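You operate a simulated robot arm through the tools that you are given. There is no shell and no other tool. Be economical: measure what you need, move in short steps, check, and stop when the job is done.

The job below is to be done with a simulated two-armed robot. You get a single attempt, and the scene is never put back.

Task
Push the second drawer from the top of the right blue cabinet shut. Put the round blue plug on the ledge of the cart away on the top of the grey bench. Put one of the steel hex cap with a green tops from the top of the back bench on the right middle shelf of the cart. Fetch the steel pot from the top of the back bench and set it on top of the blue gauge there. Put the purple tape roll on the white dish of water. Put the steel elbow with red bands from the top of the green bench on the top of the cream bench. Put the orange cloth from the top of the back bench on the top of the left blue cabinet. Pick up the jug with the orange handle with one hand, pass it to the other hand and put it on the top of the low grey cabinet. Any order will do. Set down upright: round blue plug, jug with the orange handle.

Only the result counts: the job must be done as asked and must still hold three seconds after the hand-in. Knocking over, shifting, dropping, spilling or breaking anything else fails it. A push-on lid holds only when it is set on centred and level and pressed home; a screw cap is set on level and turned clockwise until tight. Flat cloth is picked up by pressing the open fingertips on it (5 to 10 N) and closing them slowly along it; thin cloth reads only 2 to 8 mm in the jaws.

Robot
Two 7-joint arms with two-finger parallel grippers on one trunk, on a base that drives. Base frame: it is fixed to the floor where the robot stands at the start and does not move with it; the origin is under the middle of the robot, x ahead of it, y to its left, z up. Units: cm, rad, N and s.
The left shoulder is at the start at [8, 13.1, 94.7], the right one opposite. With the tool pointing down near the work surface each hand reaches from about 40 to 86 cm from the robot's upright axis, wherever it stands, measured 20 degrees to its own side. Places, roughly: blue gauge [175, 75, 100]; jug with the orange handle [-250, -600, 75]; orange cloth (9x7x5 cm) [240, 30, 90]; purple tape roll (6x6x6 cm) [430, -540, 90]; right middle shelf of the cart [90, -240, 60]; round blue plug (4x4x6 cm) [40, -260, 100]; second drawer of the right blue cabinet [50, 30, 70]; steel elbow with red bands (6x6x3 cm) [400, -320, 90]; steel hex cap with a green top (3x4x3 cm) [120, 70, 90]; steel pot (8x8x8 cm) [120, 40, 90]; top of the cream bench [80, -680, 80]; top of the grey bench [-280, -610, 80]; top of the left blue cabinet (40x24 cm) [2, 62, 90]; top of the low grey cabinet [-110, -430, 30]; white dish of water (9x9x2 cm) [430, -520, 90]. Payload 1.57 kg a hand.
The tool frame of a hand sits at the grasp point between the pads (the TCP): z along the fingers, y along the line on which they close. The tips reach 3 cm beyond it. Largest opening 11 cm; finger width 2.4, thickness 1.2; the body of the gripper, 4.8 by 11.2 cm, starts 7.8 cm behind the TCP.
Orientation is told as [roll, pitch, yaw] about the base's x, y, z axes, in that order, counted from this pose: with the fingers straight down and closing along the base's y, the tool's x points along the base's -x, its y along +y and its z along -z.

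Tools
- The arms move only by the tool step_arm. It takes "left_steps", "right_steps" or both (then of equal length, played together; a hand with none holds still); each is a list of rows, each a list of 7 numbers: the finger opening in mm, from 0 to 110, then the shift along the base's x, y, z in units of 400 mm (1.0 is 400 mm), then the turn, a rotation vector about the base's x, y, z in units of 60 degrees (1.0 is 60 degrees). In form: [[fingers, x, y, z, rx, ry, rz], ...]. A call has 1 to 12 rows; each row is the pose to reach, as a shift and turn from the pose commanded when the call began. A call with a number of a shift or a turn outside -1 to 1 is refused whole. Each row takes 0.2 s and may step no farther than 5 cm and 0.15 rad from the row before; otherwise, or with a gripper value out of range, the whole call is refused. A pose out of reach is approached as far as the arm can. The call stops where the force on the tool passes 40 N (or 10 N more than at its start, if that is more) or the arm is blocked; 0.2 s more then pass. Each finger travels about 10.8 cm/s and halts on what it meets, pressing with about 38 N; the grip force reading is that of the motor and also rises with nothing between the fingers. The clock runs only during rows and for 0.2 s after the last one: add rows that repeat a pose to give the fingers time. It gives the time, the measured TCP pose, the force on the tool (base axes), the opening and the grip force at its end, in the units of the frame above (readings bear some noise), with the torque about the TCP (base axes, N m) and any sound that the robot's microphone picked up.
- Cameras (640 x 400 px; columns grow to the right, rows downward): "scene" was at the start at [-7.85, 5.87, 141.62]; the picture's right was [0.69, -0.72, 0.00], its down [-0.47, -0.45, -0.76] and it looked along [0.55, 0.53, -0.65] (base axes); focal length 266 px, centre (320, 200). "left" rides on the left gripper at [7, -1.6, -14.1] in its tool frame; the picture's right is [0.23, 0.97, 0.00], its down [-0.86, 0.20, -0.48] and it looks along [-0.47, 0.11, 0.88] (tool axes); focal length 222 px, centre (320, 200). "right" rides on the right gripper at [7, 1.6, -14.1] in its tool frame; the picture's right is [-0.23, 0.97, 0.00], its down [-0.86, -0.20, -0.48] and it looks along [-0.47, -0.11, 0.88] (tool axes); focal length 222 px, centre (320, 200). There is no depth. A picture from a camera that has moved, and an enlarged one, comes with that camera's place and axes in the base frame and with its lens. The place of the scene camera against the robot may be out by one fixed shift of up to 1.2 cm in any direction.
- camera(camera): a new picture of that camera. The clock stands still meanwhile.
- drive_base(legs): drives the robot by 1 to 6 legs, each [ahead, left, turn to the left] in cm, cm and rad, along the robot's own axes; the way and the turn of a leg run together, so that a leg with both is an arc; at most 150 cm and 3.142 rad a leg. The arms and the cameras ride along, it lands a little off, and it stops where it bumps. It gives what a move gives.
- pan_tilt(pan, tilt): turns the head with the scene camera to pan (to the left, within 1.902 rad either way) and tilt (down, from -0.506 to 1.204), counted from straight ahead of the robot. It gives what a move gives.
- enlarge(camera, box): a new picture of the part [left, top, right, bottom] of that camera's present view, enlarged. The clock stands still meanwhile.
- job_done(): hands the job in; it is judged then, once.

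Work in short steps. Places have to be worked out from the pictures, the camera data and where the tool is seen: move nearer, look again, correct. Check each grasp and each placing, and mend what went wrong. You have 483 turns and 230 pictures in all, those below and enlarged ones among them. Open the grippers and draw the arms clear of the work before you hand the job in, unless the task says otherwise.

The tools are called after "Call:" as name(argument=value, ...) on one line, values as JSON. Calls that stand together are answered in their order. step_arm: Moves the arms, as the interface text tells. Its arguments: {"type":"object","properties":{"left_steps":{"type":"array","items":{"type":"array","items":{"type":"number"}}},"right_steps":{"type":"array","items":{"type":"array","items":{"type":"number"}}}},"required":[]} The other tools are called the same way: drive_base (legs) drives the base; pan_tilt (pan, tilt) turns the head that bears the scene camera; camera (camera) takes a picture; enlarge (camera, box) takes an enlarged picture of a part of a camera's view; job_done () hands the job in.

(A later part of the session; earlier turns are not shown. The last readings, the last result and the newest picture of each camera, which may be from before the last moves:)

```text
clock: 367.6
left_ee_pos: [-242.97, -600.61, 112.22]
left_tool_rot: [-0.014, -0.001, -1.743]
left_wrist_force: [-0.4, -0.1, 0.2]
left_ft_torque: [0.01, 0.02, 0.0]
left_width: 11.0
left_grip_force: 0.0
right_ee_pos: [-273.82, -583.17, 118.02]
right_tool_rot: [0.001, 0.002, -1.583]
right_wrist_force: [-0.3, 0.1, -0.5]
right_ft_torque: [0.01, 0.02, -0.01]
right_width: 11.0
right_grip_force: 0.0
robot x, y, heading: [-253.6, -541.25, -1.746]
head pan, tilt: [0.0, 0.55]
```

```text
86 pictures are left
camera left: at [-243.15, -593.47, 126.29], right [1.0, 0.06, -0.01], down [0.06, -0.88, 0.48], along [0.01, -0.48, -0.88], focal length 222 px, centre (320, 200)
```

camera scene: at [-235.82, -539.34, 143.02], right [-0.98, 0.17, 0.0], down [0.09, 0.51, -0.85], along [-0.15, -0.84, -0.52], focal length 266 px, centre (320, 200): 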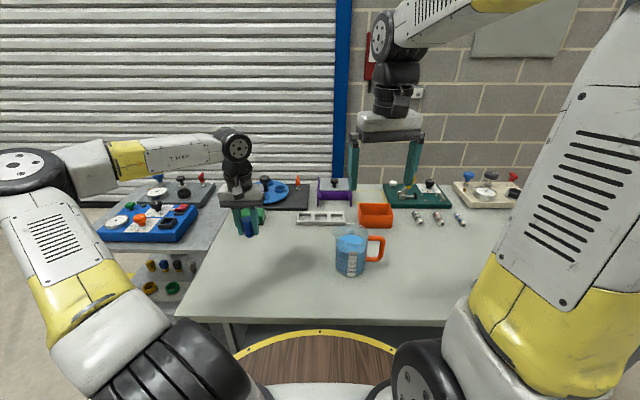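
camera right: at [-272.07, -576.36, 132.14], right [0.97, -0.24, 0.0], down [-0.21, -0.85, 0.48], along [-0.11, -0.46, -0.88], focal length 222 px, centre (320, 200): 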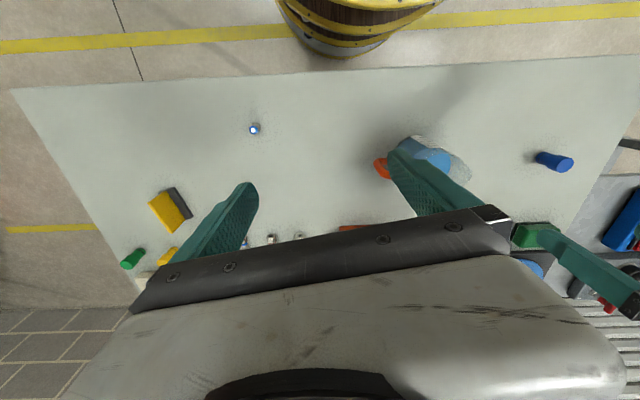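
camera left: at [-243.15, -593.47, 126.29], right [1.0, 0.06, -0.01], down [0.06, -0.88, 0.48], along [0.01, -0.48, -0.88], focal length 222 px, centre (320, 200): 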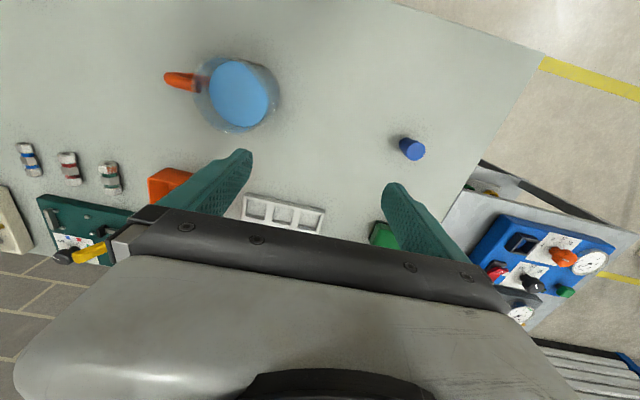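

From the left camera the jug axis is ≈(−255,−596), handle pointing along −x (robot's right), bar ≈8.7 cm out. I turn the right hand so it closes across the handle bar, staying high.

Call:
step_arm(right_steps=[[110, 0, 0, 0, 0, 0, 0.135], [110, 0, 0, 0, 0, 0, 0.27], [110, 0, 0, 0, 0, 0, 0.4], [110, 0, 0, 0, 0, 0, 0.535], [110, 0, 0, 0, 0, 0, 0.67], [110, 0, 0, 0, 0, 0, 0.8], [110, 0, 0, 0, 0, 0, 0.93]])

Call:
step_arm(right_steps=[[90, 0.02, -0.03, 0, 0, 0, 0.135], [70, 0.04, -0.06, 0, 0, 0, 0.27], [60, 0.05, -0.1, 0, 0, 0, 0.4], [60, 0.05, -0.15, -0.02, -0.018, -0.1, 0.415], [60, 0.05, -0.2, -0.05, -0.036, -0.2, 0.415], [60, 0.05, -0.24, -0.08, -0.055, -0.31, 0.415], [60, 0.05, -0.24, -0.1, -0.073, -0.41, 0.415], [60, 0.05, -0.24, -0.1, -0.073, -0.41, 0.415]])

Call:
camera(camera="right")

Call:
camera(camera="scene")

```text
clock: 369.2
left_ee_pos: [-243.01, -600.71, 112.19]
left_tool_rot: [-0.017, 0.0, -1.744]
left_wrist_force: [0.0, 0.5, -0.5]
left_ft_torque: [0.03, 0.0, 0.01]
left_width: 10.99
left_grip_force: 0.1
right_ee_pos: [-273.82, -583.21, 117.9]
right_tool_rot: [0.001, 0.002, -0.608]
right_wrist_force: [0.3, -0.4, 0.2]
right_ft_torque: [0.0, -0.04, -0.02]
right_width: 10.99
right_grip_force: 0.2
robot x, y, heading: [-253.71, -541.54, -1.745]
head pan, tilt: [0.0, 0.55]
```

```text
clock: 371.1
left_ee_pos: [-242.96, -600.73, 112.22]
left_tool_rot: [-0.016, -0.001, -1.744]
left_wrist_force: [0.9, 0.4, 0.6]
left_ft_torque: [0.02, -0.01, -0.02]
left_width: 11.0
left_grip_force: 0.1
right_ee_pos: [-271.9, -592.83, 114.18]
right_tool_rot: [0.098, -0.421, -0.188]
right_wrist_force: [-0.7, 0.8, 0.2]
right_ft_torque: [-0.01, -0.04, 0.01]
right_width: 5.97
right_grip_force: 0.0
robot x, y, heading: [-253.69, -541.12, -1.747]
head pan, tilt: [0.0, 0.55]
```

```text
85 pictures are left
camera right: at [-283.73, -590.38, 124.17], right [0.35, 0.92, 0.18], down [0.54, -0.35, 0.77], along [0.77, -0.17, -0.62], focal length 222 px, centre (320, 200)
```

right: 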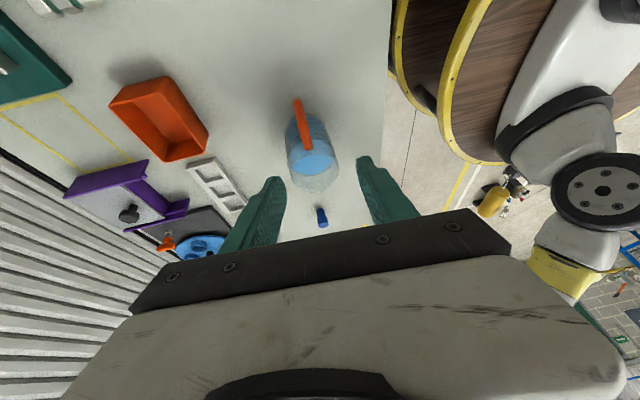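

```text
84 pictures are left
camera scene: at [-252.47, -536.4, 143.03], right [-0.98, 0.18, 0.0], down [0.09, 0.51, -0.85], along [-0.15, -0.84, -0.52], focal length 266 px, centre (320, 200)
```

scene: 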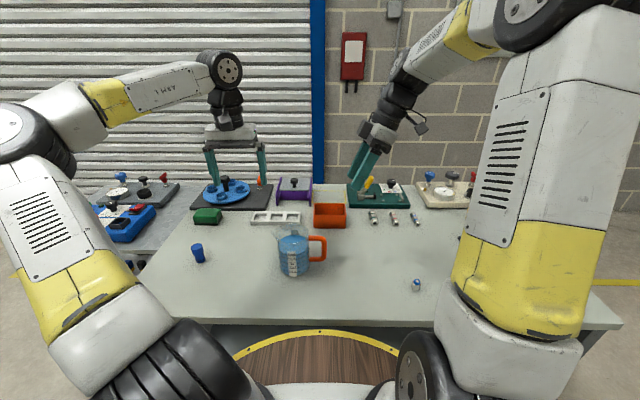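

The tilted pose works. I enlarge the right view to place the handle bar exactly.

Call:
enlarge(camera="right", box=[256, 80, 384, 200])

Call:
enlarge(camera="scene", box=[240, 210, 368, 290])

```text
3.33 times, centred on (320, 140) of right
camera zoom: at [-283.73, -590.38, 124.17], right [0.35, 0.92, 0.18], down [0.54, -0.35, 0.77], along [0.77, -0.17, -0.62], focal length 740 px, centre (320, 400)
```

zoom: 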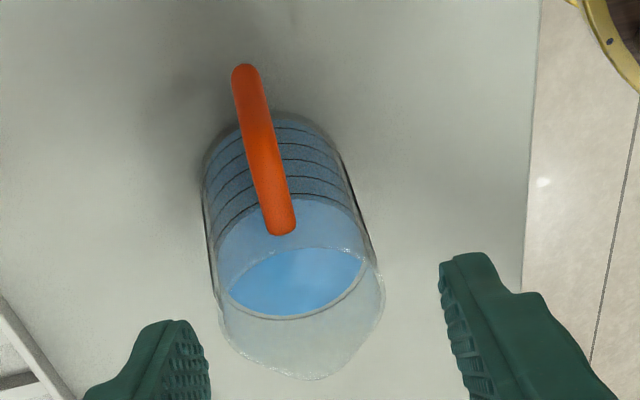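

```text
5.00 times, centred on (304, 250) of scene
camera zoom: at [-252.47, -536.4, 143.03], right [-0.98, 0.18, 0.0], down [0.09, 0.51, -0.85], along [-0.15, -0.84, -0.52], focal length 1332 px, centre (400, -50)
```

zoom: 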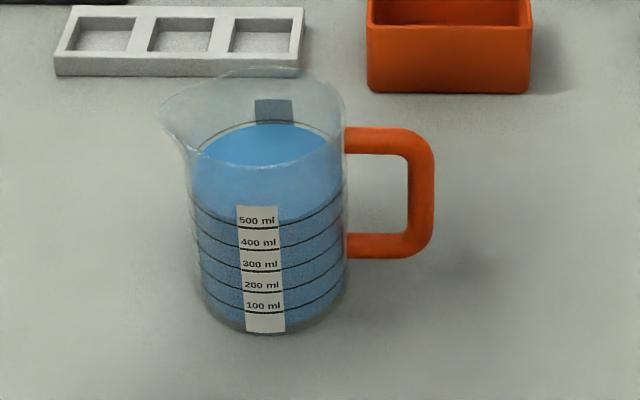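

The handle is a 1.5 cm rod, bar centre ≈(−263.2,−595.0, 88.5). I approach along the tool axis, stopping short to check.

Call:
step_arm(right_steps=[[60, 0.008, -0.01, -0.08, 0, 0, 0], [60, 0.015, -0.02, -0.16, 0, 0, 0], [60, 0.055, -0.027, -0.25, 0, 0, 0], [60, 0.095, -0.034, -0.34, 0, 0, 0], [60, 0.136, -0.041, -0.43, 0, 0, 0], [60, 0.136, -0.041, -0.43, 0, 0, 0]])

Call:
camera(camera="right")

Call:
camera(camera="scene")

```text
clock: 372.4
left_ee_pos: [-243.01, -600.6, 112.12]
left_tool_rot: [-0.014, 0.0, -1.744]
left_wrist_force: [-1.0, 0.4, 0.9]
left_ft_torque: [0.0, -0.01, -0.03]
left_width: 10.99
left_grip_force: 0.1
right_ee_pos: [-266.41, -594.57, 96.76]
right_tool_rot: [0.097, -0.42, -0.189]
right_wrist_force: [0.4, 0.9, -0.1]
right_ft_torque: [-0.01, 0.0, -0.02]
right_width: 5.99
right_grip_force: 0.0
robot x, y, heading: [-253.47, -541.57, -1.748]
head pan, tilt: [0.0, 0.55]
```

```text
81 pictures are left
camera right: at [-278.21, -592.14, 106.82], right [0.35, 0.92, 0.18], down [0.54, -0.35, 0.77], along [0.77, -0.17, -0.62], focal length 222 px, centre (320, 200)
```

right: 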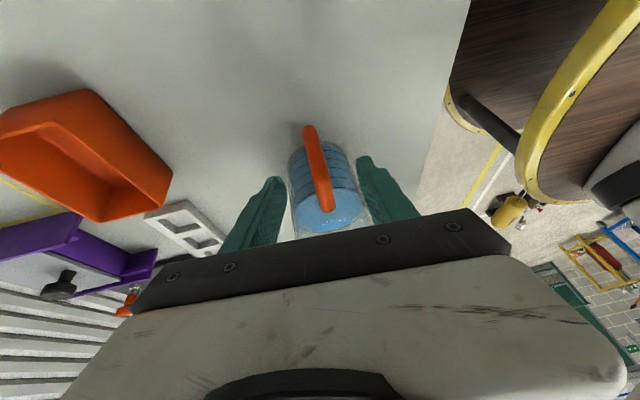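

```text
80 pictures are left
camera scene: at [-252.47, -536.39, 143.02], right [-0.98, 0.18, 0.0], down [0.09, 0.51, -0.85], along [-0.15, -0.84, -0.52], focal length 266 px, centre (320, 200)
```

scene: 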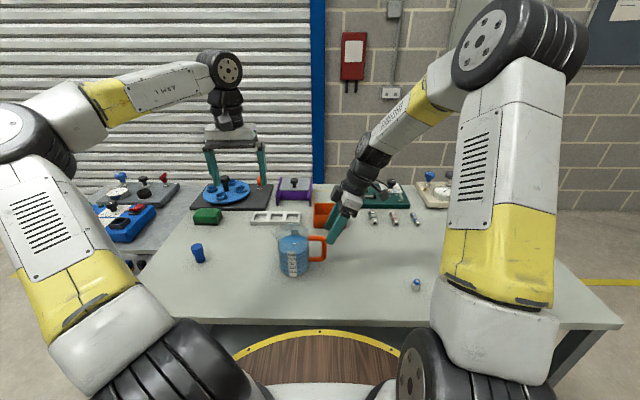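

The handle is centred between the fingers. I advance the last 8 cm along the tool axis.

Call:
step_arm(right_steps=[[60, 0.027, -0.004, -0.06, 0, 0, 0], [60, 0.054, -0.009, -0.12, 0, 0, 0], [60, 0.081, -0.014, -0.183, 0, 0, 0], [60, 0.081, -0.014, -0.183, 0, 0, 0]])

Call:
camera(camera="right")

Call:
enlarge(camera="scene", box=[240, 190, 400, 290])

```text
clock: 373.4
left_ee_pos: [-242.98, -600.62, 112.31]
left_tool_rot: [-0.015, -0.001, -1.744]
left_wrist_force: [-0.4, 0.8, 0.8]
left_ft_torque: [0.0, 0.02, 0.0]
left_width: 10.99
left_grip_force: 0.0
right_ee_pos: [-263.23, -595.21, 89.26]
right_tool_rot: [0.095, -0.417, -0.189]
right_wrist_force: [0.0, 0.5, -0.4]
right_ft_torque: [0.0, 0.01, -0.01]
right_width: 6.02
right_grip_force: 0.0
robot x, y, heading: [-253.21, -541.39, -1.746]
head pan, tilt: [0.0, 0.55]
```

```text
79 pictures are left
camera right: at [-274.97, -592.77, 99.5], right [0.35, 0.92, 0.18], down [0.54, -0.35, 0.77], along [0.77, -0.17, -0.62], focal length 222 px, centre (320, 200)
```

right: 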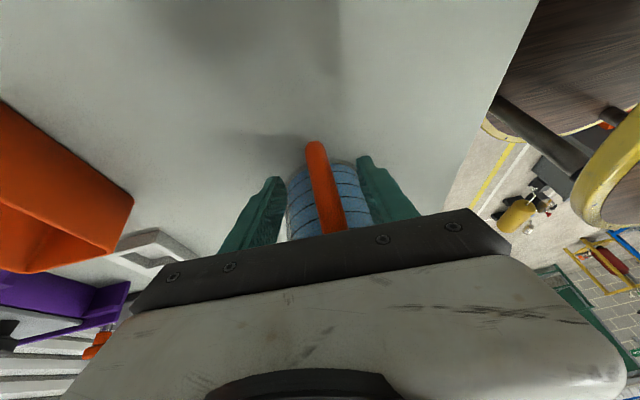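

```text
4.00 times, centred on (320, 240) of scene
camera zoom: at [-252.47, -536.39, 143.02], right [-0.98, 0.18, 0.0], down [0.09, 0.51, -0.85], along [-0.15, -0.84, -0.52], focal length 1066 px, centre (320, 40)
```

zoom: 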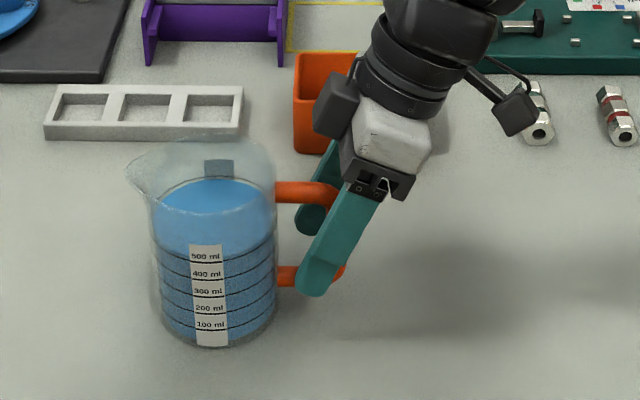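

The fingers straddle the bar nicely. I close.

Call:
step_arm(right_steps=[[45, 0, 0, 0, 0, 0, 0], [30, 0, 0, 0, 0, 0, 0], [20, 0, 0, 0, 0, 0, 0], [10, 0, 0, 0, 0, 0, 0], [5, 0, 0, 0, 0, 0, 0], [5, 0, 0, 0, 0, 0, 0]])

Call:
enlarge(camera="scene", box=[240, 190, 400, 290])

```text
clock: 374.9
left_ee_pos: [-242.94, -600.63, 112.25]
left_tool_rot: [-0.018, 0.0, -1.744]
left_wrist_force: [0.6, -0.5, 0.4]
left_ft_torque: [-0.01, -0.02, 0.02]
left_width: 10.98
left_grip_force: 0.0
right_ee_pos: [-263.13, -595.2, 89.46]
right_tool_rot: [0.092, -0.419, -0.186]
right_wrist_force: [1.7, -2.3, 7.5]
right_ft_torque: [-0.78, -0.51, -0.06]
right_width: 1.58
right_grip_force: 31.2
robot x, y, heading: [-253.36, -541.4, -1.75]
head pan, tilt: [0.0, 0.55]
```

```text
4.00 times, centred on (320, 240) of scene
camera zoom: at [-252.46, -536.39, 143.02], right [-0.98, 0.18, 0.0], down [0.09, 0.51, -0.85], along [-0.15, -0.84, -0.52], focal length 1066 px, centre (320, 40)
```

zoom: 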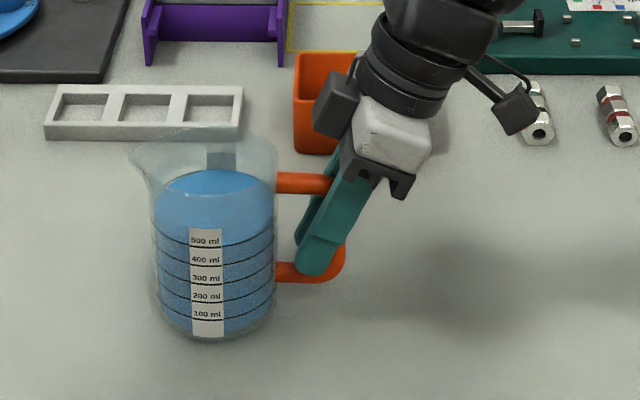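

Closing tilted the jug a little because the tool is rolled about 5°. I rotate the tool by −0.089 rad about the handle–jug axis to bring it upright.

Call:
step_arm(right_steps=[[5, 0, 0, 0, -0.042, 0.006, 0], [5, 0, 0, 0, -0.084, 0.0125, 0], [5, 0, 0, 0, -0.084, 0.0125, 0]])

Call:
enlarge(camera="scene", box=[240, 190, 400, 290])

Call:
camera(camera="left")

```text
clock: 375.6
left_ee_pos: [-242.89, -600.75, 112.28]
left_tool_rot: [-0.016, -0.001, -1.743]
left_wrist_force: [0.2, 0.8, -0.4]
left_ft_torque: [-0.03, 0.0, 0.05]
left_width: 11.0
left_grip_force: 0.1
right_ee_pos: [-263.23, -595.16, 89.43]
right_tool_rot: [0.0, -0.422, -0.149]
right_wrist_force: [0.1, -0.1, -6.6]
right_ft_torque: [0.06, 0.37, -0.02]
right_width: 1.55
right_grip_force: 31.4
robot x, y, heading: [-253.48, -541.52, -1.745]
head pan, tilt: [0.0, 0.55]
```

```text
4.00 times, centred on (320, 240) of scene
camera zoom: at [-252.47, -536.41, 143.03], right [-0.98, 0.18, 0.0], down [0.09, 0.51, -0.85], along [-0.15, -0.84, -0.52], focal length 1066 px, centre (320, 40)
```

zoom: 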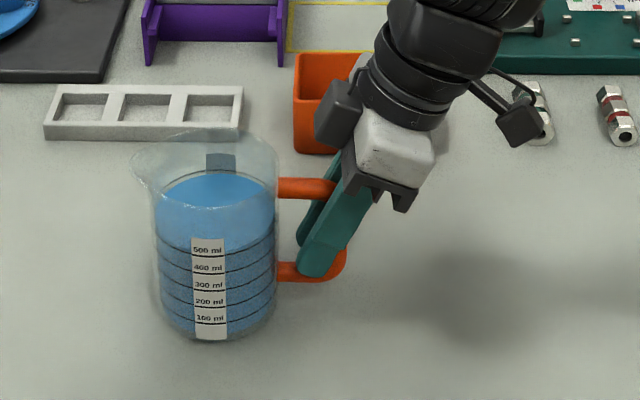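

```text
75 pictures are left
camera left: at [-243.17, -593.49, 126.29], right [1.0, 0.06, -0.01], down [0.06, -0.88, 0.48], along [0.01, -0.48, -0.88], focal length 222 px, centre (320, 200)
```

left: 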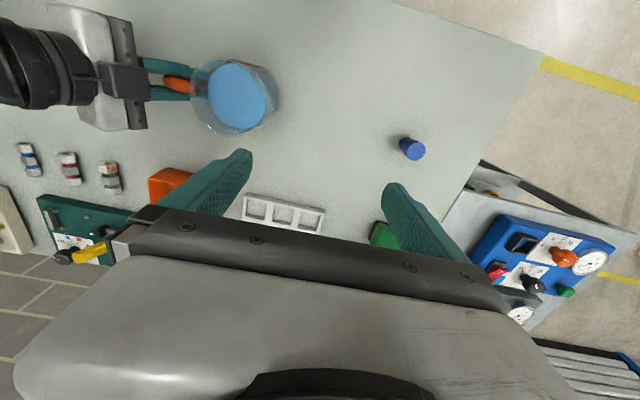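

The jug is upright and fully carried by the right hand (6.6 N). I lift it 4 cm while turning the left hand by −90° so it can close across the jug clear of handle and spout.

Call:
step_arm(right_steps=[[5, 0, 0, 0.02, 0, 0, 0], [5, 0, 0, 0.04, 0, 0, 0], [5, 0, 0, 0.06, 0, 0, 0], [5, 0, 0, 0.08, 0, 0, 0], [5, 0, 0, 0.1, 0, 0, 0], [5, 0, 0, 0.1, 0, 0, 0]], left_steps=[[110, 0, 0, 0.05, 0, 0, -0.135], [110, 0, 0, 0.1, 0, 0, -0.27], [110, 0, 0, 0.15, 0, 0, -0.4], [110, 0, 0, 0.2, 0, 0, -0.535], [110, 0, 0, 0.22, 0, 0, -0.67], [110, 0, 0, 0.22, 0, 0, -0.8]])

Call:
step_arm(left_steps=[[110, 0, 0, 0, 0, 0, -0.135], [110, 0, 0, 0, 0, 0, -0.27], [110, 0, 0, 0, 0, 0, -0.4], [110, 0, 0, 0, 0, 0, -0.535], [110, 0, 0, 0, 0, 0, -0.67], [110, 0, 0, 0, 0, 0, -0.7]])

Call:
camera(camera="left")

Call:
camera(camera="scene")

```text
clock: 377.1
left_ee_pos: [-244.09, -595.94, 118.54]
left_tool_rot: [-0.013, -0.003, -2.576]
left_wrist_force: [0.6, 0.6, 0.4]
left_ft_torque: [-0.02, 0.0, 0.01]
left_width: 11.01
left_grip_force: 0.0
left hand out of reach, approached as far as the arm can: row 5, 6
right_ee_pos: [-263.05, -594.92, 93.46]
right_tool_rot: [-0.002, -0.421, -0.146]
right_wrist_force: [0.1, -0.9, -6.3]
right_ft_torque: [0.08, 0.34, -0.02]
right_width: 1.55
right_grip_force: 30.9
robot x, y, heading: [-253.33, -541.17, -1.749]
head pan, tilt: [0.0, 0.55]
```

```text
clock: 378.4
left_ee_pos: [-246.01, -576.46, 111.98]
left_tool_rot: [-0.017, 0.002, 3.0]
left_wrist_force: [-0.5, 0.0, -0.4]
left_ft_torque: [0.0, 0.0, -0.01]
left_width: 10.99
left_grip_force: 0.1
left hand out of reach, approached as far as the arm can: row 1, 2, 3, 4, 5, 6
right_ee_pos: [-263.21, -594.9, 93.45]
right_tool_rot: [-0.001, -0.42, -0.148]
right_wrist_force: [0.5, -0.4, -5.6]
right_ft_torque: [0.11, 0.37, -0.04]
right_width: 1.57
right_grip_force: 31.0
robot x, y, heading: [-252.98, -541.11, -1.75]
head pan, tilt: [0.0, 0.55]
```

```text
74 pictures are left
camera left: at [-238.87, -575.96, 125.99], right [0.09, -1.0, -0.01], down [-0.88, -0.08, 0.48], along [-0.48, -0.03, -0.88], focal length 222 px, centre (320, 200)
```

left: 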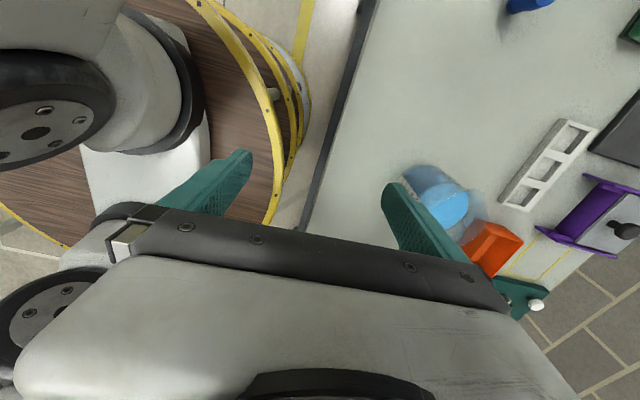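

```text
73 pictures are left
camera scene: at [-252.47, -536.41, 143.03], right [-0.98, 0.18, 0.0], down [0.09, 0.51, -0.85], along [-0.15, -0.84, -0.52], focal length 266 px, centre (320, 200)
```

scene: 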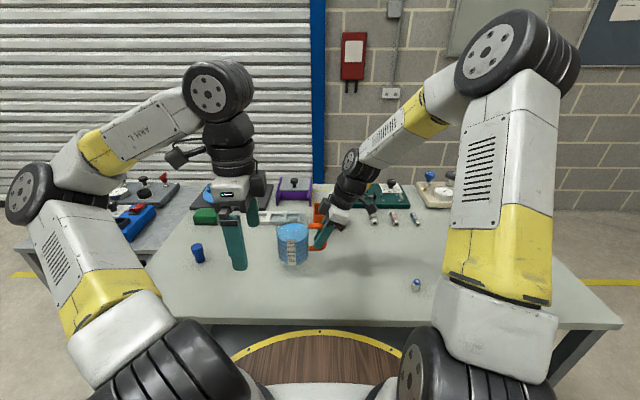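

Left hand is turned but pulled in. I try moving it out over the jug at safe height.

Call:
step_arm(left_steps=[[110, -0.02, -0.08, 0.03, 0, 0, 0], [110, -0.05, -0.17, 0.05, 0, 0, 0], [110, -0.09, -0.26, 0.05, 0, 0, 0], [110, -0.13, -0.35, 0.05, 0, 0, 0], [110, -0.17, -0.43, 0.05, 0, 0, 0], [110, -0.22, -0.495, 0.05, 0, 0, 0], [110, -0.22, -0.495, 0.05, 0, 0, 0]])

Call:
camera(camera="left")

Call:
camera(camera="scene")

```text
clock: 380.1
left_ee_pos: [-245.59, -576.0, 110.65]
left_tool_rot: [-0.014, 0.0, 2.974]
left_wrist_force: [0.1, -0.3, -0.3]
left_ft_torque: [-0.01, 0.02, -0.02]
left_width: 11.0
left_grip_force: 0.0
left hand out of reach, approached as far as the arm can: row 1, 2, 3, 4, 5, 6, 7
right_ee_pos: [-263.15, -594.86, 93.44]
right_tool_rot: [-0.001, -0.419, -0.148]
right_wrist_force: [-0.7, 0.3, -6.1]
right_ft_torque: [0.09, 0.38, 0.02]
right_width: 1.56
right_grip_force: 31.5
robot x, y, heading: [-253.2, -541.39, -1.746]
head pan, tilt: [0.0, 0.55]
```

```text
72 pictures are left
camera left: at [-238.62, -575.63, 124.77], right [0.06, -1.0, -0.01], down [-0.88, -0.06, 0.48], along [-0.48, -0.02, -0.88], focal length 222 px, centre (320, 200)
```

left: 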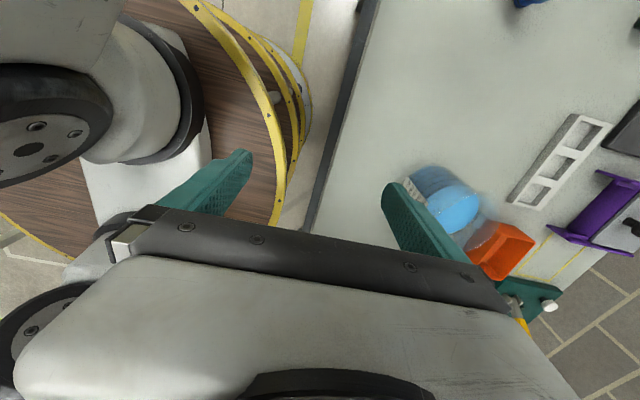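

```text
71 pictures are left
camera scene: at [-252.47, -536.42, 143.03], right [-0.98, 0.18, 0.0], down [0.09, 0.51, -0.85], along [-0.15, -0.84, -0.52], focal length 266 px, centre (320, 200)
```

scene: 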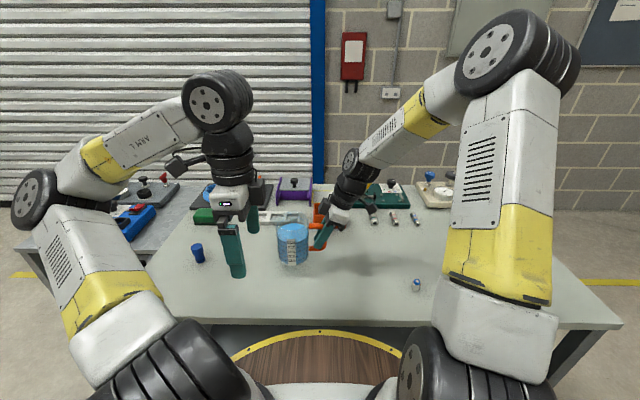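

The left wrist is at its limit with this yaw. Instead I'll swing the jug −60° with the right hand so the handle points more toward the robot. First I unwind and move the left hand aside.

Call:
step_arm(left_steps=[[110, 0.05, 0, 0.03, 0, 0, 0.135], [110, 0.12, 0, 0.06, 0, 0, 0.27], [110, 0.19, 0, 0.09, 0, 0, 0.4], [110, 0.26, 0, 0.11, 0, 0, 0.535], [110, 0.33, -0.03, 0.11, 0, 0, 0.67], [110, 0.38, -0.08, 0.11, 0, 0, 0.8], [110, 0.4, -0.13, 0.11, 0, 0, 0.95]])

Call:
camera(camera="scene")

```text
refused: row 7 steps farther than a row can; nothing moved
```

```text
70 pictures are left
camera scene: at [-252.47, -536.42, 143.03], right [-0.98, 0.18, 0.0], down [0.09, 0.51, -0.85], along [-0.15, -0.84, -0.52], focal length 266 px, centre (320, 200)
```

scene: 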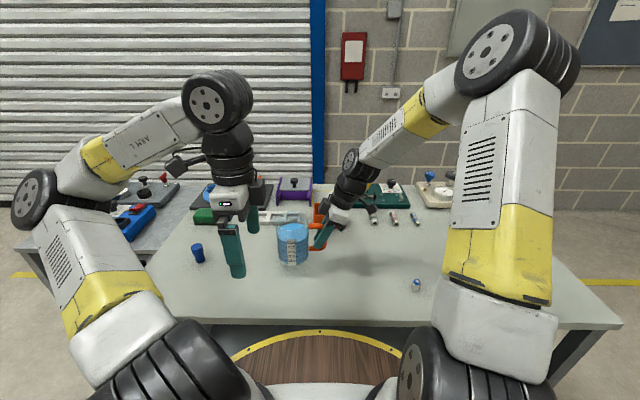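

Call:
step_arm(left_steps=[[110, 0.05, 0, 0.03, 0, 0, 0.135], [110, 0.12, 0, 0.06, 0, 0, 0.27], [110, 0.19, 0, 0.09, 0, 0, 0.4], [110, 0.26, 0, 0.11, 0, 0, 0.535], [110, 0.33, -0.03, 0.11, 0, 0, 0.67], [110, 0.38, -0.08, 0.11, 0, 0, 0.8], [110, 0.4, -0.13, 0.11, 0, 0, 0.93]])

```text
clock: 381.6
left_ee_pos: [-229.8, -581.33, 115.65]
left_tool_rot: [-0.015, -0.001, -2.337]
left_wrist_force: [-0.3, 0.1, -0.9]
left_ft_torque: [0.02, -0.05, 0.0]
left_width: 10.98
left_grip_force: 0.0
right_ee_pos: [-263.16, -594.94, 93.52]
right_tool_rot: [0.0, -0.419, -0.148]
right_wrist_force: [0.1, 0.3, -5.8]
right_ft_torque: [0.07, 0.36, -0.01]
right_width: 1.55
right_grip_force: 31.1
robot x, y, heading: [-253.76, -541.02, -1.745]
head pan, tilt: [0.0, 0.55]
```

Now I lift the jug 6 cm more and swing it −60° about the vertical, bringing it a little nearer.

Call:
step_arm(right_steps=[[5, 0, 0.01, 0.05, 0, 0, 0], [5, 0, 0.02, 0.1, 0, 0, 0], [5, 0.01, 0.04, 0.15, 0, 0, -0.08], [5, 0.025, 0.065, 0.15, 0, 0, -0.2], [5, 0.04, 0.09, 0.15, 0, 0, -0.32], [5, 0.055, 0.115, 0.15, 0, 0, -0.44], [5, 0.07, 0.14, 0.15, 0, 0, -0.56], [5, 0.085, 0.165, 0.15, 0, 0, -0.68], [5, 0.1, 0.19, 0.15, 0, 0, -0.8], [5, 0.115, 0.215, 0.15, 0, 0, -0.92], [5, 0.125, 0.235, 0.15, 0, 0, -1.0], [5, 0.125, 0.235, 0.15, 0, 0, -1.0]])

Call:
camera(camera="scene")

Call:
camera(camera="left")

```text
clock: 384.2
left_ee_pos: [-229.75, -581.39, 115.6]
left_tool_rot: [-0.016, 0.0, -2.341]
left_wrist_force: [0.4, 0.3, 0.3]
left_ft_torque: [-0.01, 0.01, -0.01]
left_width: 10.99
left_grip_force: 0.0
right_ee_pos: [-258.21, -585.57, 99.42]
right_tool_rot: [-0.001, -0.421, -1.198]
right_wrist_force: [-0.9, -1.0, -5.4]
right_ft_torque: [0.32, 0.11, 0.03]
right_width: 1.54
right_grip_force: 31.6
robot x, y, heading: [-253.23, -541.15, -1.748]
head pan, tilt: [0.0, 0.55]
```

```text
69 pictures are left
camera scene: at [-252.46, -536.4, 143.03], right [-0.98, 0.18, 0.0], down [0.09, 0.51, -0.85], along [-0.15, -0.84, -0.52], focal length 266 px, centre (320, 200)
```

scene: 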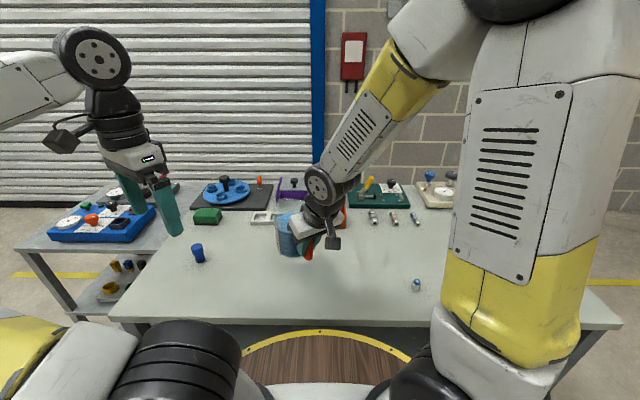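

```text
68 pictures are left
camera left: at [-225.97, -575.26, 129.62], right [0.86, -0.51, -0.01], down [-0.45, -0.76, 0.48], along [-0.26, -0.4, -0.88], focal length 222 px, centre (320, 200)
```

left: 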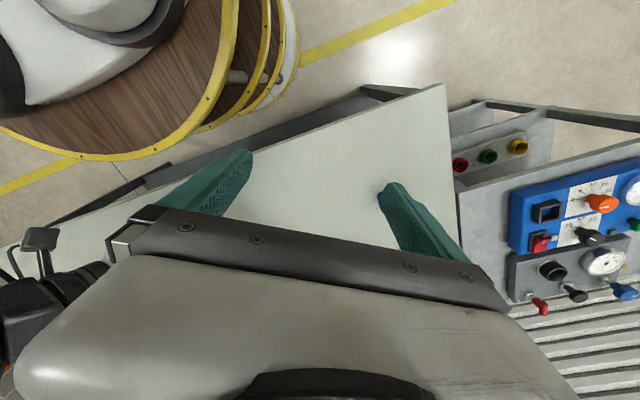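

The swing worked. A left yaw of about −1.9 keeps its fingers clear of handle and spout; I bring the left hand beside the jug first.

Call:
step_arm(left_steps=[[110, -0.03, -0.08, 0.05, 0, 0, 0.1], [110, -0.07, -0.16, 0.08, 0, 0, 0.2], [110, -0.12, -0.24, 0.08, 0, 0, 0.3], [110, -0.18, -0.3, 0.08, 0, 0, 0.42], [110, -0.22, -0.315, 0.08, 0, 0, 0.42], [110, -0.22, -0.315, 0.08, 0, 0, 0.42]])

Call:
camera(camera="left")

Call:
camera(camera="scene")

```text
clock: 385.6
left_ee_pos: [-238.76, -593.89, 118.94]
left_tool_rot: [-0.016, -0.001, -1.899]
left_wrist_force: [0.5, 0.2, 0.4]
left_ft_torque: [-0.04, -0.04, 0.02]
left_width: 11.01
left_grip_force: 0.0
right_ee_pos: [-258.18, -585.51, 99.61]
right_tool_rot: [-0.001, -0.419, -1.196]
right_wrist_force: [0.4, 0.0, -5.5]
right_ft_torque: [0.32, 0.1, 0.01]
right_width: 1.56
right_grip_force: 31.3
robot x, y, heading: [-253.04, -541.2, -1.747]
head pan, tilt: [0.0, 0.55]
```

```text
67 pictures are left
camera left: at [-237.72, -586.72, 132.85], right [0.99, -0.1, -0.01], down [-0.08, -0.88, 0.48], along [-0.06, -0.47, -0.88], focal length 222 px, centre (320, 200)
```

left: 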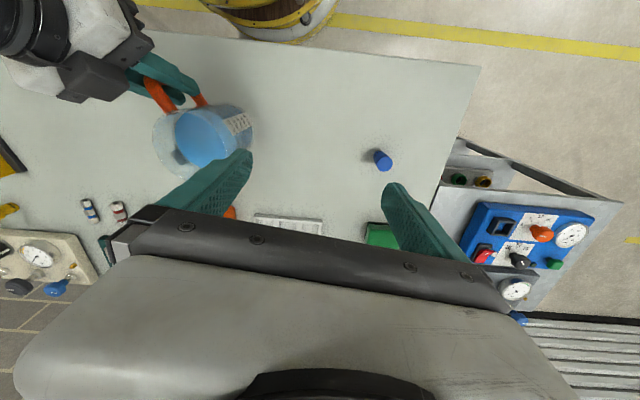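

```text
66 pictures are left
camera scene: at [-252.47, -536.4, 143.03], right [-0.98, 0.18, 0.0], down [0.09, 0.51, -0.85], along [-0.15, -0.84, -0.52], focal length 266 px, centre (320, 200)
```

scene: 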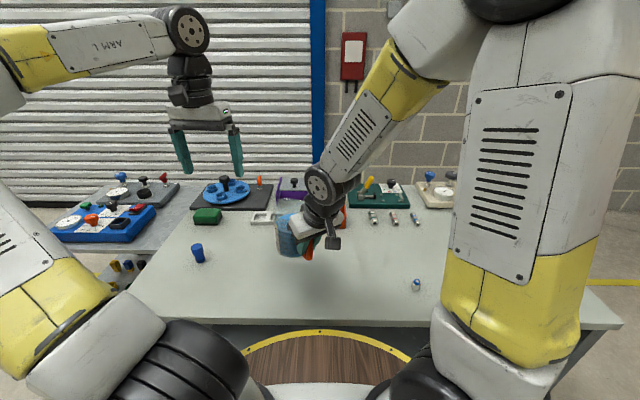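

Jug hangs nearly upright. I move the left hand over it and measure.

Call:
step_arm(left_steps=[[110, -0.1, 0, 0, 0, 0, 0], [110, -0.2, 0, 0, 0, 0, 0], [110, -0.3, 0.005, 0, 0, 0, 0], [110, -0.4, 0.01, 0, 0, 0, 0], [110, -0.4, 0.01, 0, 0, 0, 0]])

Call:
camera(camera="left")

Call:
camera(camera="scene")

```text
clock: 386.9
left_ee_pos: [-250.5, -593.77, 118.78]
left_tool_rot: [-0.014, -0.001, -1.897]
left_wrist_force: [-0.2, 0.1, 0.3]
left_ft_torque: [-0.03, 0.03, 0.0]
left_width: 11.01
left_grip_force: 0.1
left hand out of reach, approached as far as the arm can: row 4, 5
right_ee_pos: [-258.22, -585.61, 99.46]
right_tool_rot: [-0.001, -0.42, -1.198]
right_wrist_force: [0.0, 0.7, -5.6]
right_ft_torque: [0.31, 0.13, 0.03]
right_width: 1.59
right_grip_force: 31.2
robot x, y, heading: [-253.84, -541.43, -1.747]
head pan, tilt: [0.0, 0.55]
```

```text
65 pictures are left
camera left: at [-249.69, -586.53, 132.81], right [0.99, -0.1, -0.02], down [-0.08, -0.88, 0.48], along [-0.06, -0.47, -0.88], focal length 222 px, centre (320, 200)
```

left: 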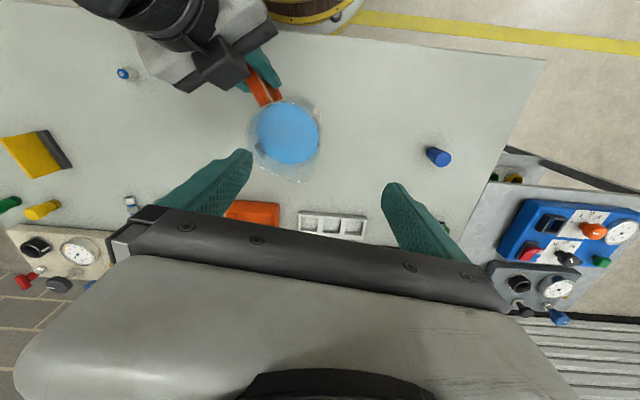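

```text
64 pictures are left
camera scene: at [-252.47, -536.4, 143.02], right [-0.98, 0.18, 0.0], down [0.09, 0.51, -0.85], along [-0.15, -0.84, -0.52], focal length 266 px, centre (320, 200)
```

scene: 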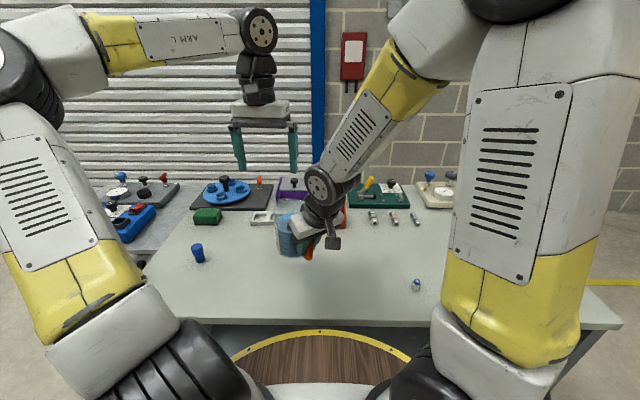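

The left arm stops at x≈−250.5; the jug's axis is at ≈(−255.1,−592). I bring the jug 5.5 cm toward it with the right hand.

Call:
step_arm(right_steps=[[5, 0.03, -0.006, 0, 0, 0, 0], [5, 0.06, -0.012, 0, 0, 0, 0], [5, 0.09, -0.02, 0, 0, 0, 0], [5, 0.12, -0.025, 0, 0, 0, 0], [5, 0.14, -0.03, 0, 0, 0, 0], [5, 0.14, -0.03, 0, 0, 0, 0]])

Call:
camera(camera="left")

```text
clock: 388.2
left_ee_pos: [-250.54, -593.85, 118.79]
left_tool_rot: [-0.016, 0.001, -1.899]
left_wrist_force: [0.3, 0.2, -0.3]
left_ft_torque: [0.03, 0.03, 0.0]
left_width: 11.02
left_grip_force: 0.1
right_ee_pos: [-252.54, -586.74, 99.31]
right_tool_rot: [-0.002, -0.422, -1.194]
right_wrist_force: [-0.2, 0.9, -6.0]
right_ft_torque: [0.37, 0.14, 0.01]
right_width: 1.55
right_grip_force: 31.4
robot x, y, heading: [-253.17, -541.35, -1.749]
head pan, tilt: [0.0, 0.55]
```

```text
63 pictures are left
camera left: at [-249.67, -586.54, 132.8], right [0.99, -0.1, -0.02], down [-0.08, -0.88, 0.48], along [-0.06, -0.47, -0.88], focal length 222 px, centre (320, 200)
```

left: 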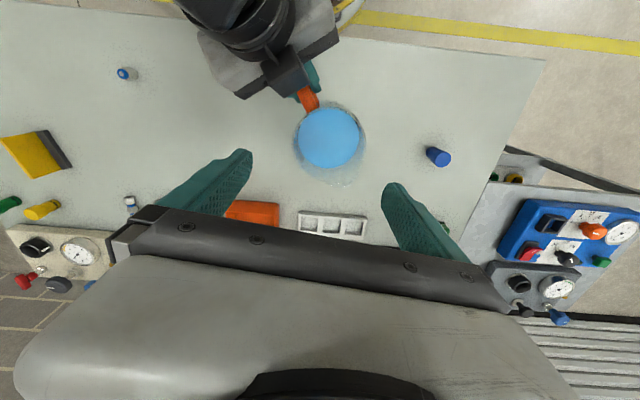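

Call:
enlarge(camera="left", box=[256, 80, 416, 220])

```text
2.86 times, centred on (336, 150) of left
camera zoom: at [-249.67, -586.54, 132.8], right [0.99, -0.1, -0.02], down [-0.08, -0.88, 0.48], along [-0.06, -0.47, -0.88], focal length 635 px, centre (274, 343)
```

zoom: 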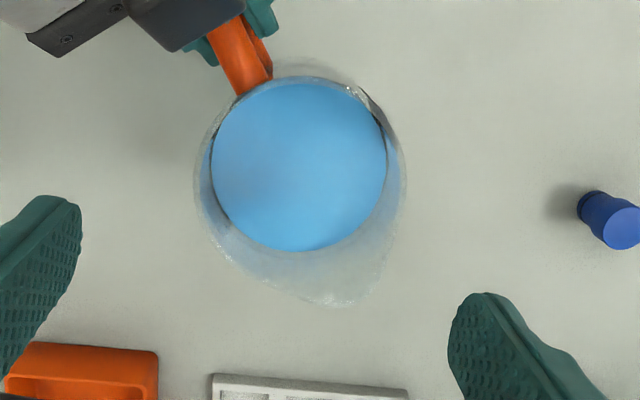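

Rim centre ≈(−249.6,−593.6), 9.5 cm wide. I centre the left hand and descend to just above the rim.

Call:
step_arm(left_steps=[[110, 0.023, 0.006, -0.05, 0, 0, 0], [110, 0.023, 0.006, -0.12, 0, 0, 0], [110, 0.023, 0.006, -0.19, 0, 0, 0], [110, 0.023, 0.006, -0.23, 0, 0, 0], [110, 0.023, 0.006, -0.23, 0, 0, 0]])

Call:
camera(camera="left")

Call:
enlarge(camera="scene", box=[200, 120, 400, 270])

```text
clock: 389.4
left_ee_pos: [-249.64, -593.41, 109.77]
left_tool_rot: [-0.016, 0.001, -1.9]
left_wrist_force: [0.0, 0.2, 0.6]
left_ft_torque: [0.02, 0.0, 0.0]
left_width: 11.01
left_grip_force: 0.0
right_ee_pos: [-252.53, -586.73, 99.33]
right_tool_rot: [-0.004, -0.421, -1.196]
right_wrist_force: [-0.6, -0.2, -7.1]
right_ft_torque: [0.35, 0.14, 0.0]
right_width: 1.54
right_grip_force: 31.4
robot x, y, heading: [-253.59, -541.14, -1.742]
head pan, tilt: [0.0, 0.55]
```

```text
61 pictures are left
camera left: at [-248.73, -586.25, 123.89], right [0.99, -0.1, -0.01], down [-0.08, -0.88, 0.48], along [-0.06, -0.47, -0.88], focal length 222 px, centre (320, 200)
```

left: 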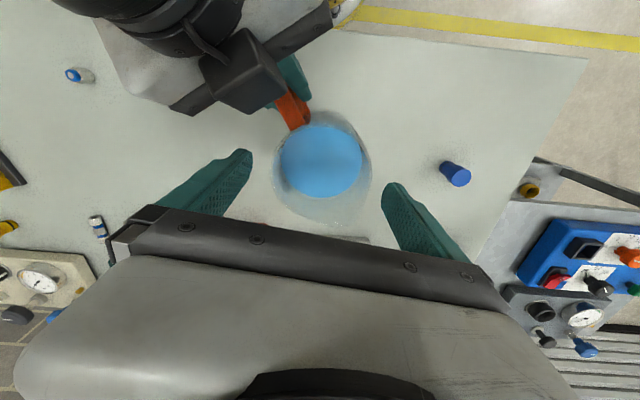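

```text
2.67 times, centred on (300, 195) of scene
camera zoom: at [-252.46, -536.41, 143.03], right [-0.98, 0.18, 0.0], down [0.09, 0.51, -0.85], along [-0.15, -0.84, -0.52], focal length 711 px, centre (373, 213)
```

zoom: 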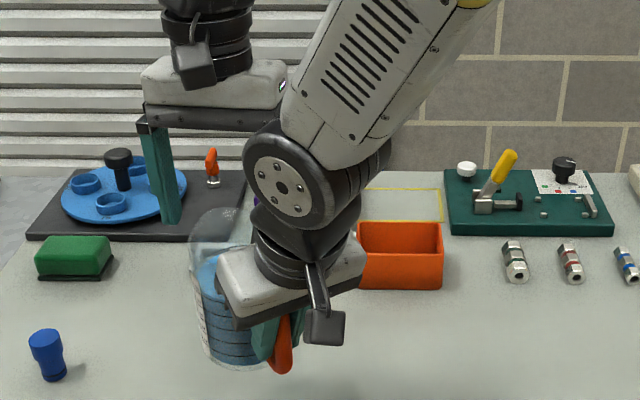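

Margins look good (shift +0.3 cm). I descend with the fingers around the jug body, stopping at z≈101.5.

Call:
step_arm(left_steps=[[110, 0.008, 0.005, -0.04, 0, 0, 0], [110, 0.008, 0.005, -0.08, 0, 0, 0], [110, 0.008, 0.005, -0.12, 0, 0, 0], [110, 0.008, 0.005, -0.16, 0, 0, 0], [110, 0.008, 0.005, -0.2, 0, 0, 0], [110, 0.008, 0.005, -0.2, 0, 0, 0]])

Call:
camera(camera="left")

Call:
enlarge(camera="scene", box=[200, 120, 400, 270])

```text
clock: 390.9
left_ee_pos: [-249.11, -593.1, 101.77]
left_tool_rot: [-0.016, -0.001, -1.9]
left_wrist_force: [0.2, 0.2, 0.1]
left_ft_torque: [-0.04, 0.01, -0.01]
left_width: 10.99
left_grip_force: 0.1
right_ee_pos: [-252.65, -586.86, 99.35]
right_tool_rot: [-0.004, -0.422, -1.197]
right_wrist_force: [1.0, -1.0, -6.4]
right_ft_torque: [0.38, 0.11, 0.01]
right_width: 1.56
right_grip_force: 31.1
robot x, y, heading: [-253.39, -541.43, -1.749]
head pan, tilt: [0.0, 0.55]
```

```text
59 pictures are left
camera left: at [-248.28, -585.91, 115.81], right [0.99, -0.1, -0.01], down [-0.08, -0.88, 0.48], along [-0.06, -0.47, -0.88], focal length 222 px, centre (320, 200)
```

left: 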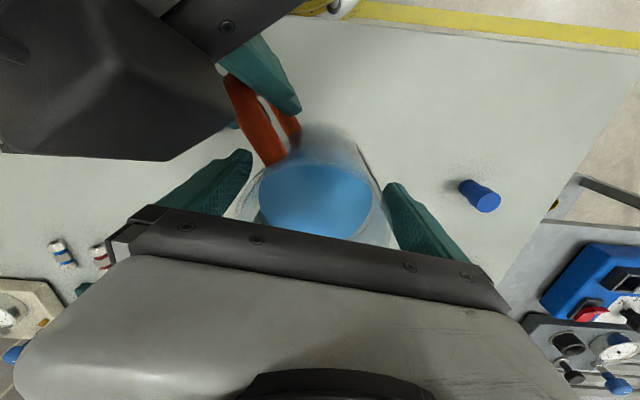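

```text
2.67 times, centred on (300, 195) of scene
camera zoom: at [-252.46, -536.41, 143.03], right [-0.98, 0.18, 0.0], down [0.09, 0.51, -0.85], along [-0.15, -0.84, -0.52], focal length 711 px, centre (373, 213)
```

zoom: 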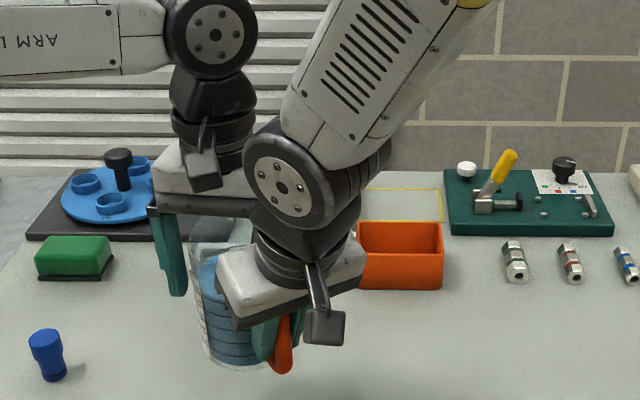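

Fingers are on both sides of the jug without contact. I close the left hand slowly.

Call:
step_arm(left_steps=[[105, 0, 0, 0, 0, 0, 0], [101, 0, 0, 0, 0, 0, 0], [97, 0, 0, 0, 0, 0, 0], [93, 0, 0, 0, 0, 0, 0], [89, 0, 0, 0, 0, 0, 0], [85, 0, 0, 0, 0, 0, 0], [85, 0, 0, 0, 0, 0, 0]])

Call:
camera(camera="left")

```text
clock: 392.4
left_ee_pos: [-249.21, -592.91, 101.72]
left_tool_rot: [-0.015, -0.001, -1.901]
left_wrist_force: [-8.1, 2.8, 0.4]
left_ft_torque: [-0.23, -0.9, 0.43]
left_width: 9.03
left_grip_force: 38.3
right_ee_pos: [-252.56, -586.81, 99.59]
right_tool_rot: [0.0, -0.422, -1.194]
right_wrist_force: [8.8, -3.6, -4.8]
right_ft_torque: [0.6, 1.22, 0.01]
right_width: 1.57
right_grip_force: 31.2
robot x, y, heading: [-253.44, -540.91, -1.75]
head pan, tilt: [0.0, 0.55]
```

```text
57 pictures are left
camera left: at [-248.3, -585.9, 115.83], right [0.99, -0.1, -0.02], down [-0.08, -0.88, 0.48], along [-0.06, -0.47, -0.88], focal length 222 px, centre (320, 200)
```

left: 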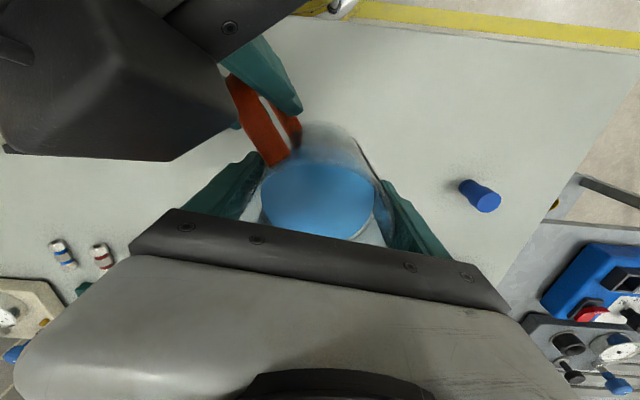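

Both hands now hold the jug. I open the right hand a little and withdraw it along its tool axis.

Call:
step_arm(right_steps=[[22, 0, 0, 0, 0, 0, 0], [32, 0, 0, 0, 0, 0, 0], [36, 0, 0, 0, 0, 0, 0], [36, -0.008, 0.019, 0.046, 0, 0, 0], [36, -0.019, 0.047, 0.114, 0, 0, 0], [36, -0.034, 0.085, 0.2, 0, 0, 0], [36, -0.049, 0.123, 0.29, 0, 0, 0]])

Call:
camera(camera="scene")

```text
clock: 394.1
left_ee_pos: [-249.24, -593.17, 101.73]
left_tool_rot: [-0.016, 0.001, -1.902]
left_wrist_force: [-0.3, -1.3, -0.1]
left_ft_torque: [0.0, -0.09, -0.01]
left_width: 8.99
left_grip_force: 38.5
right_ee_pos: [-254.52, -581.92, 111.2]
right_tool_rot: [-0.002, -0.42, -1.196]
right_wrist_force: [0.0, 0.5, -1.6]
right_ft_torque: [0.05, -0.01, 0.02]
right_width: 3.57
right_grip_force: 0.0
robot x, y, heading: [-253.62, -541.46, -1.749]
head pan, tilt: [0.0, 0.55]
```

```text
56 pictures are left
camera scene: at [-252.45, -536.45, 143.03], right [-0.98, 0.18, 0.0], down [0.09, 0.51, -0.85], along [-0.15, -0.84, -0.52], focal length 266 px, centre (320, 200)
```

scene: 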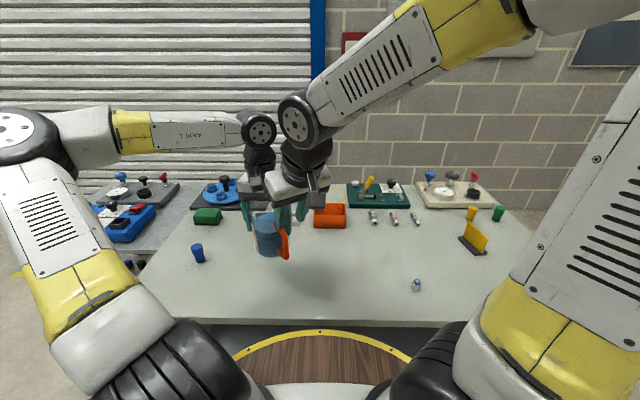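

Forces look odd; I check who holds the jug.

Call:
enlarge(camera="scene", box=[200, 160, 360, 280])

Call:
camera(camera="left")

```text
3.33 times, centred on (280, 220) of scene
camera zoom: at [-252.45, -536.45, 143.03], right [-0.98, 0.18, 0.0], down [0.09, 0.51, -0.85], along [-0.15, -0.84, -0.52], focal length 888 px, centre (453, 133)
```

zoom: 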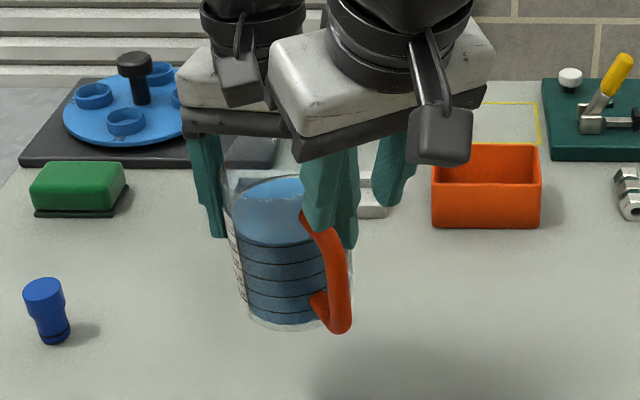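

```text
54 pictures are left
camera left: at [-248.26, -585.95, 115.81], right [0.99, -0.1, -0.01], down [-0.08, -0.88, 0.47], along [-0.06, -0.47, -0.88], focal length 222 px, centre (320, 200)
```

left: 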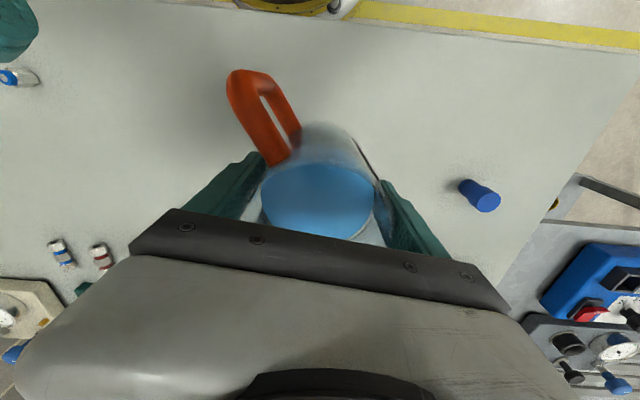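

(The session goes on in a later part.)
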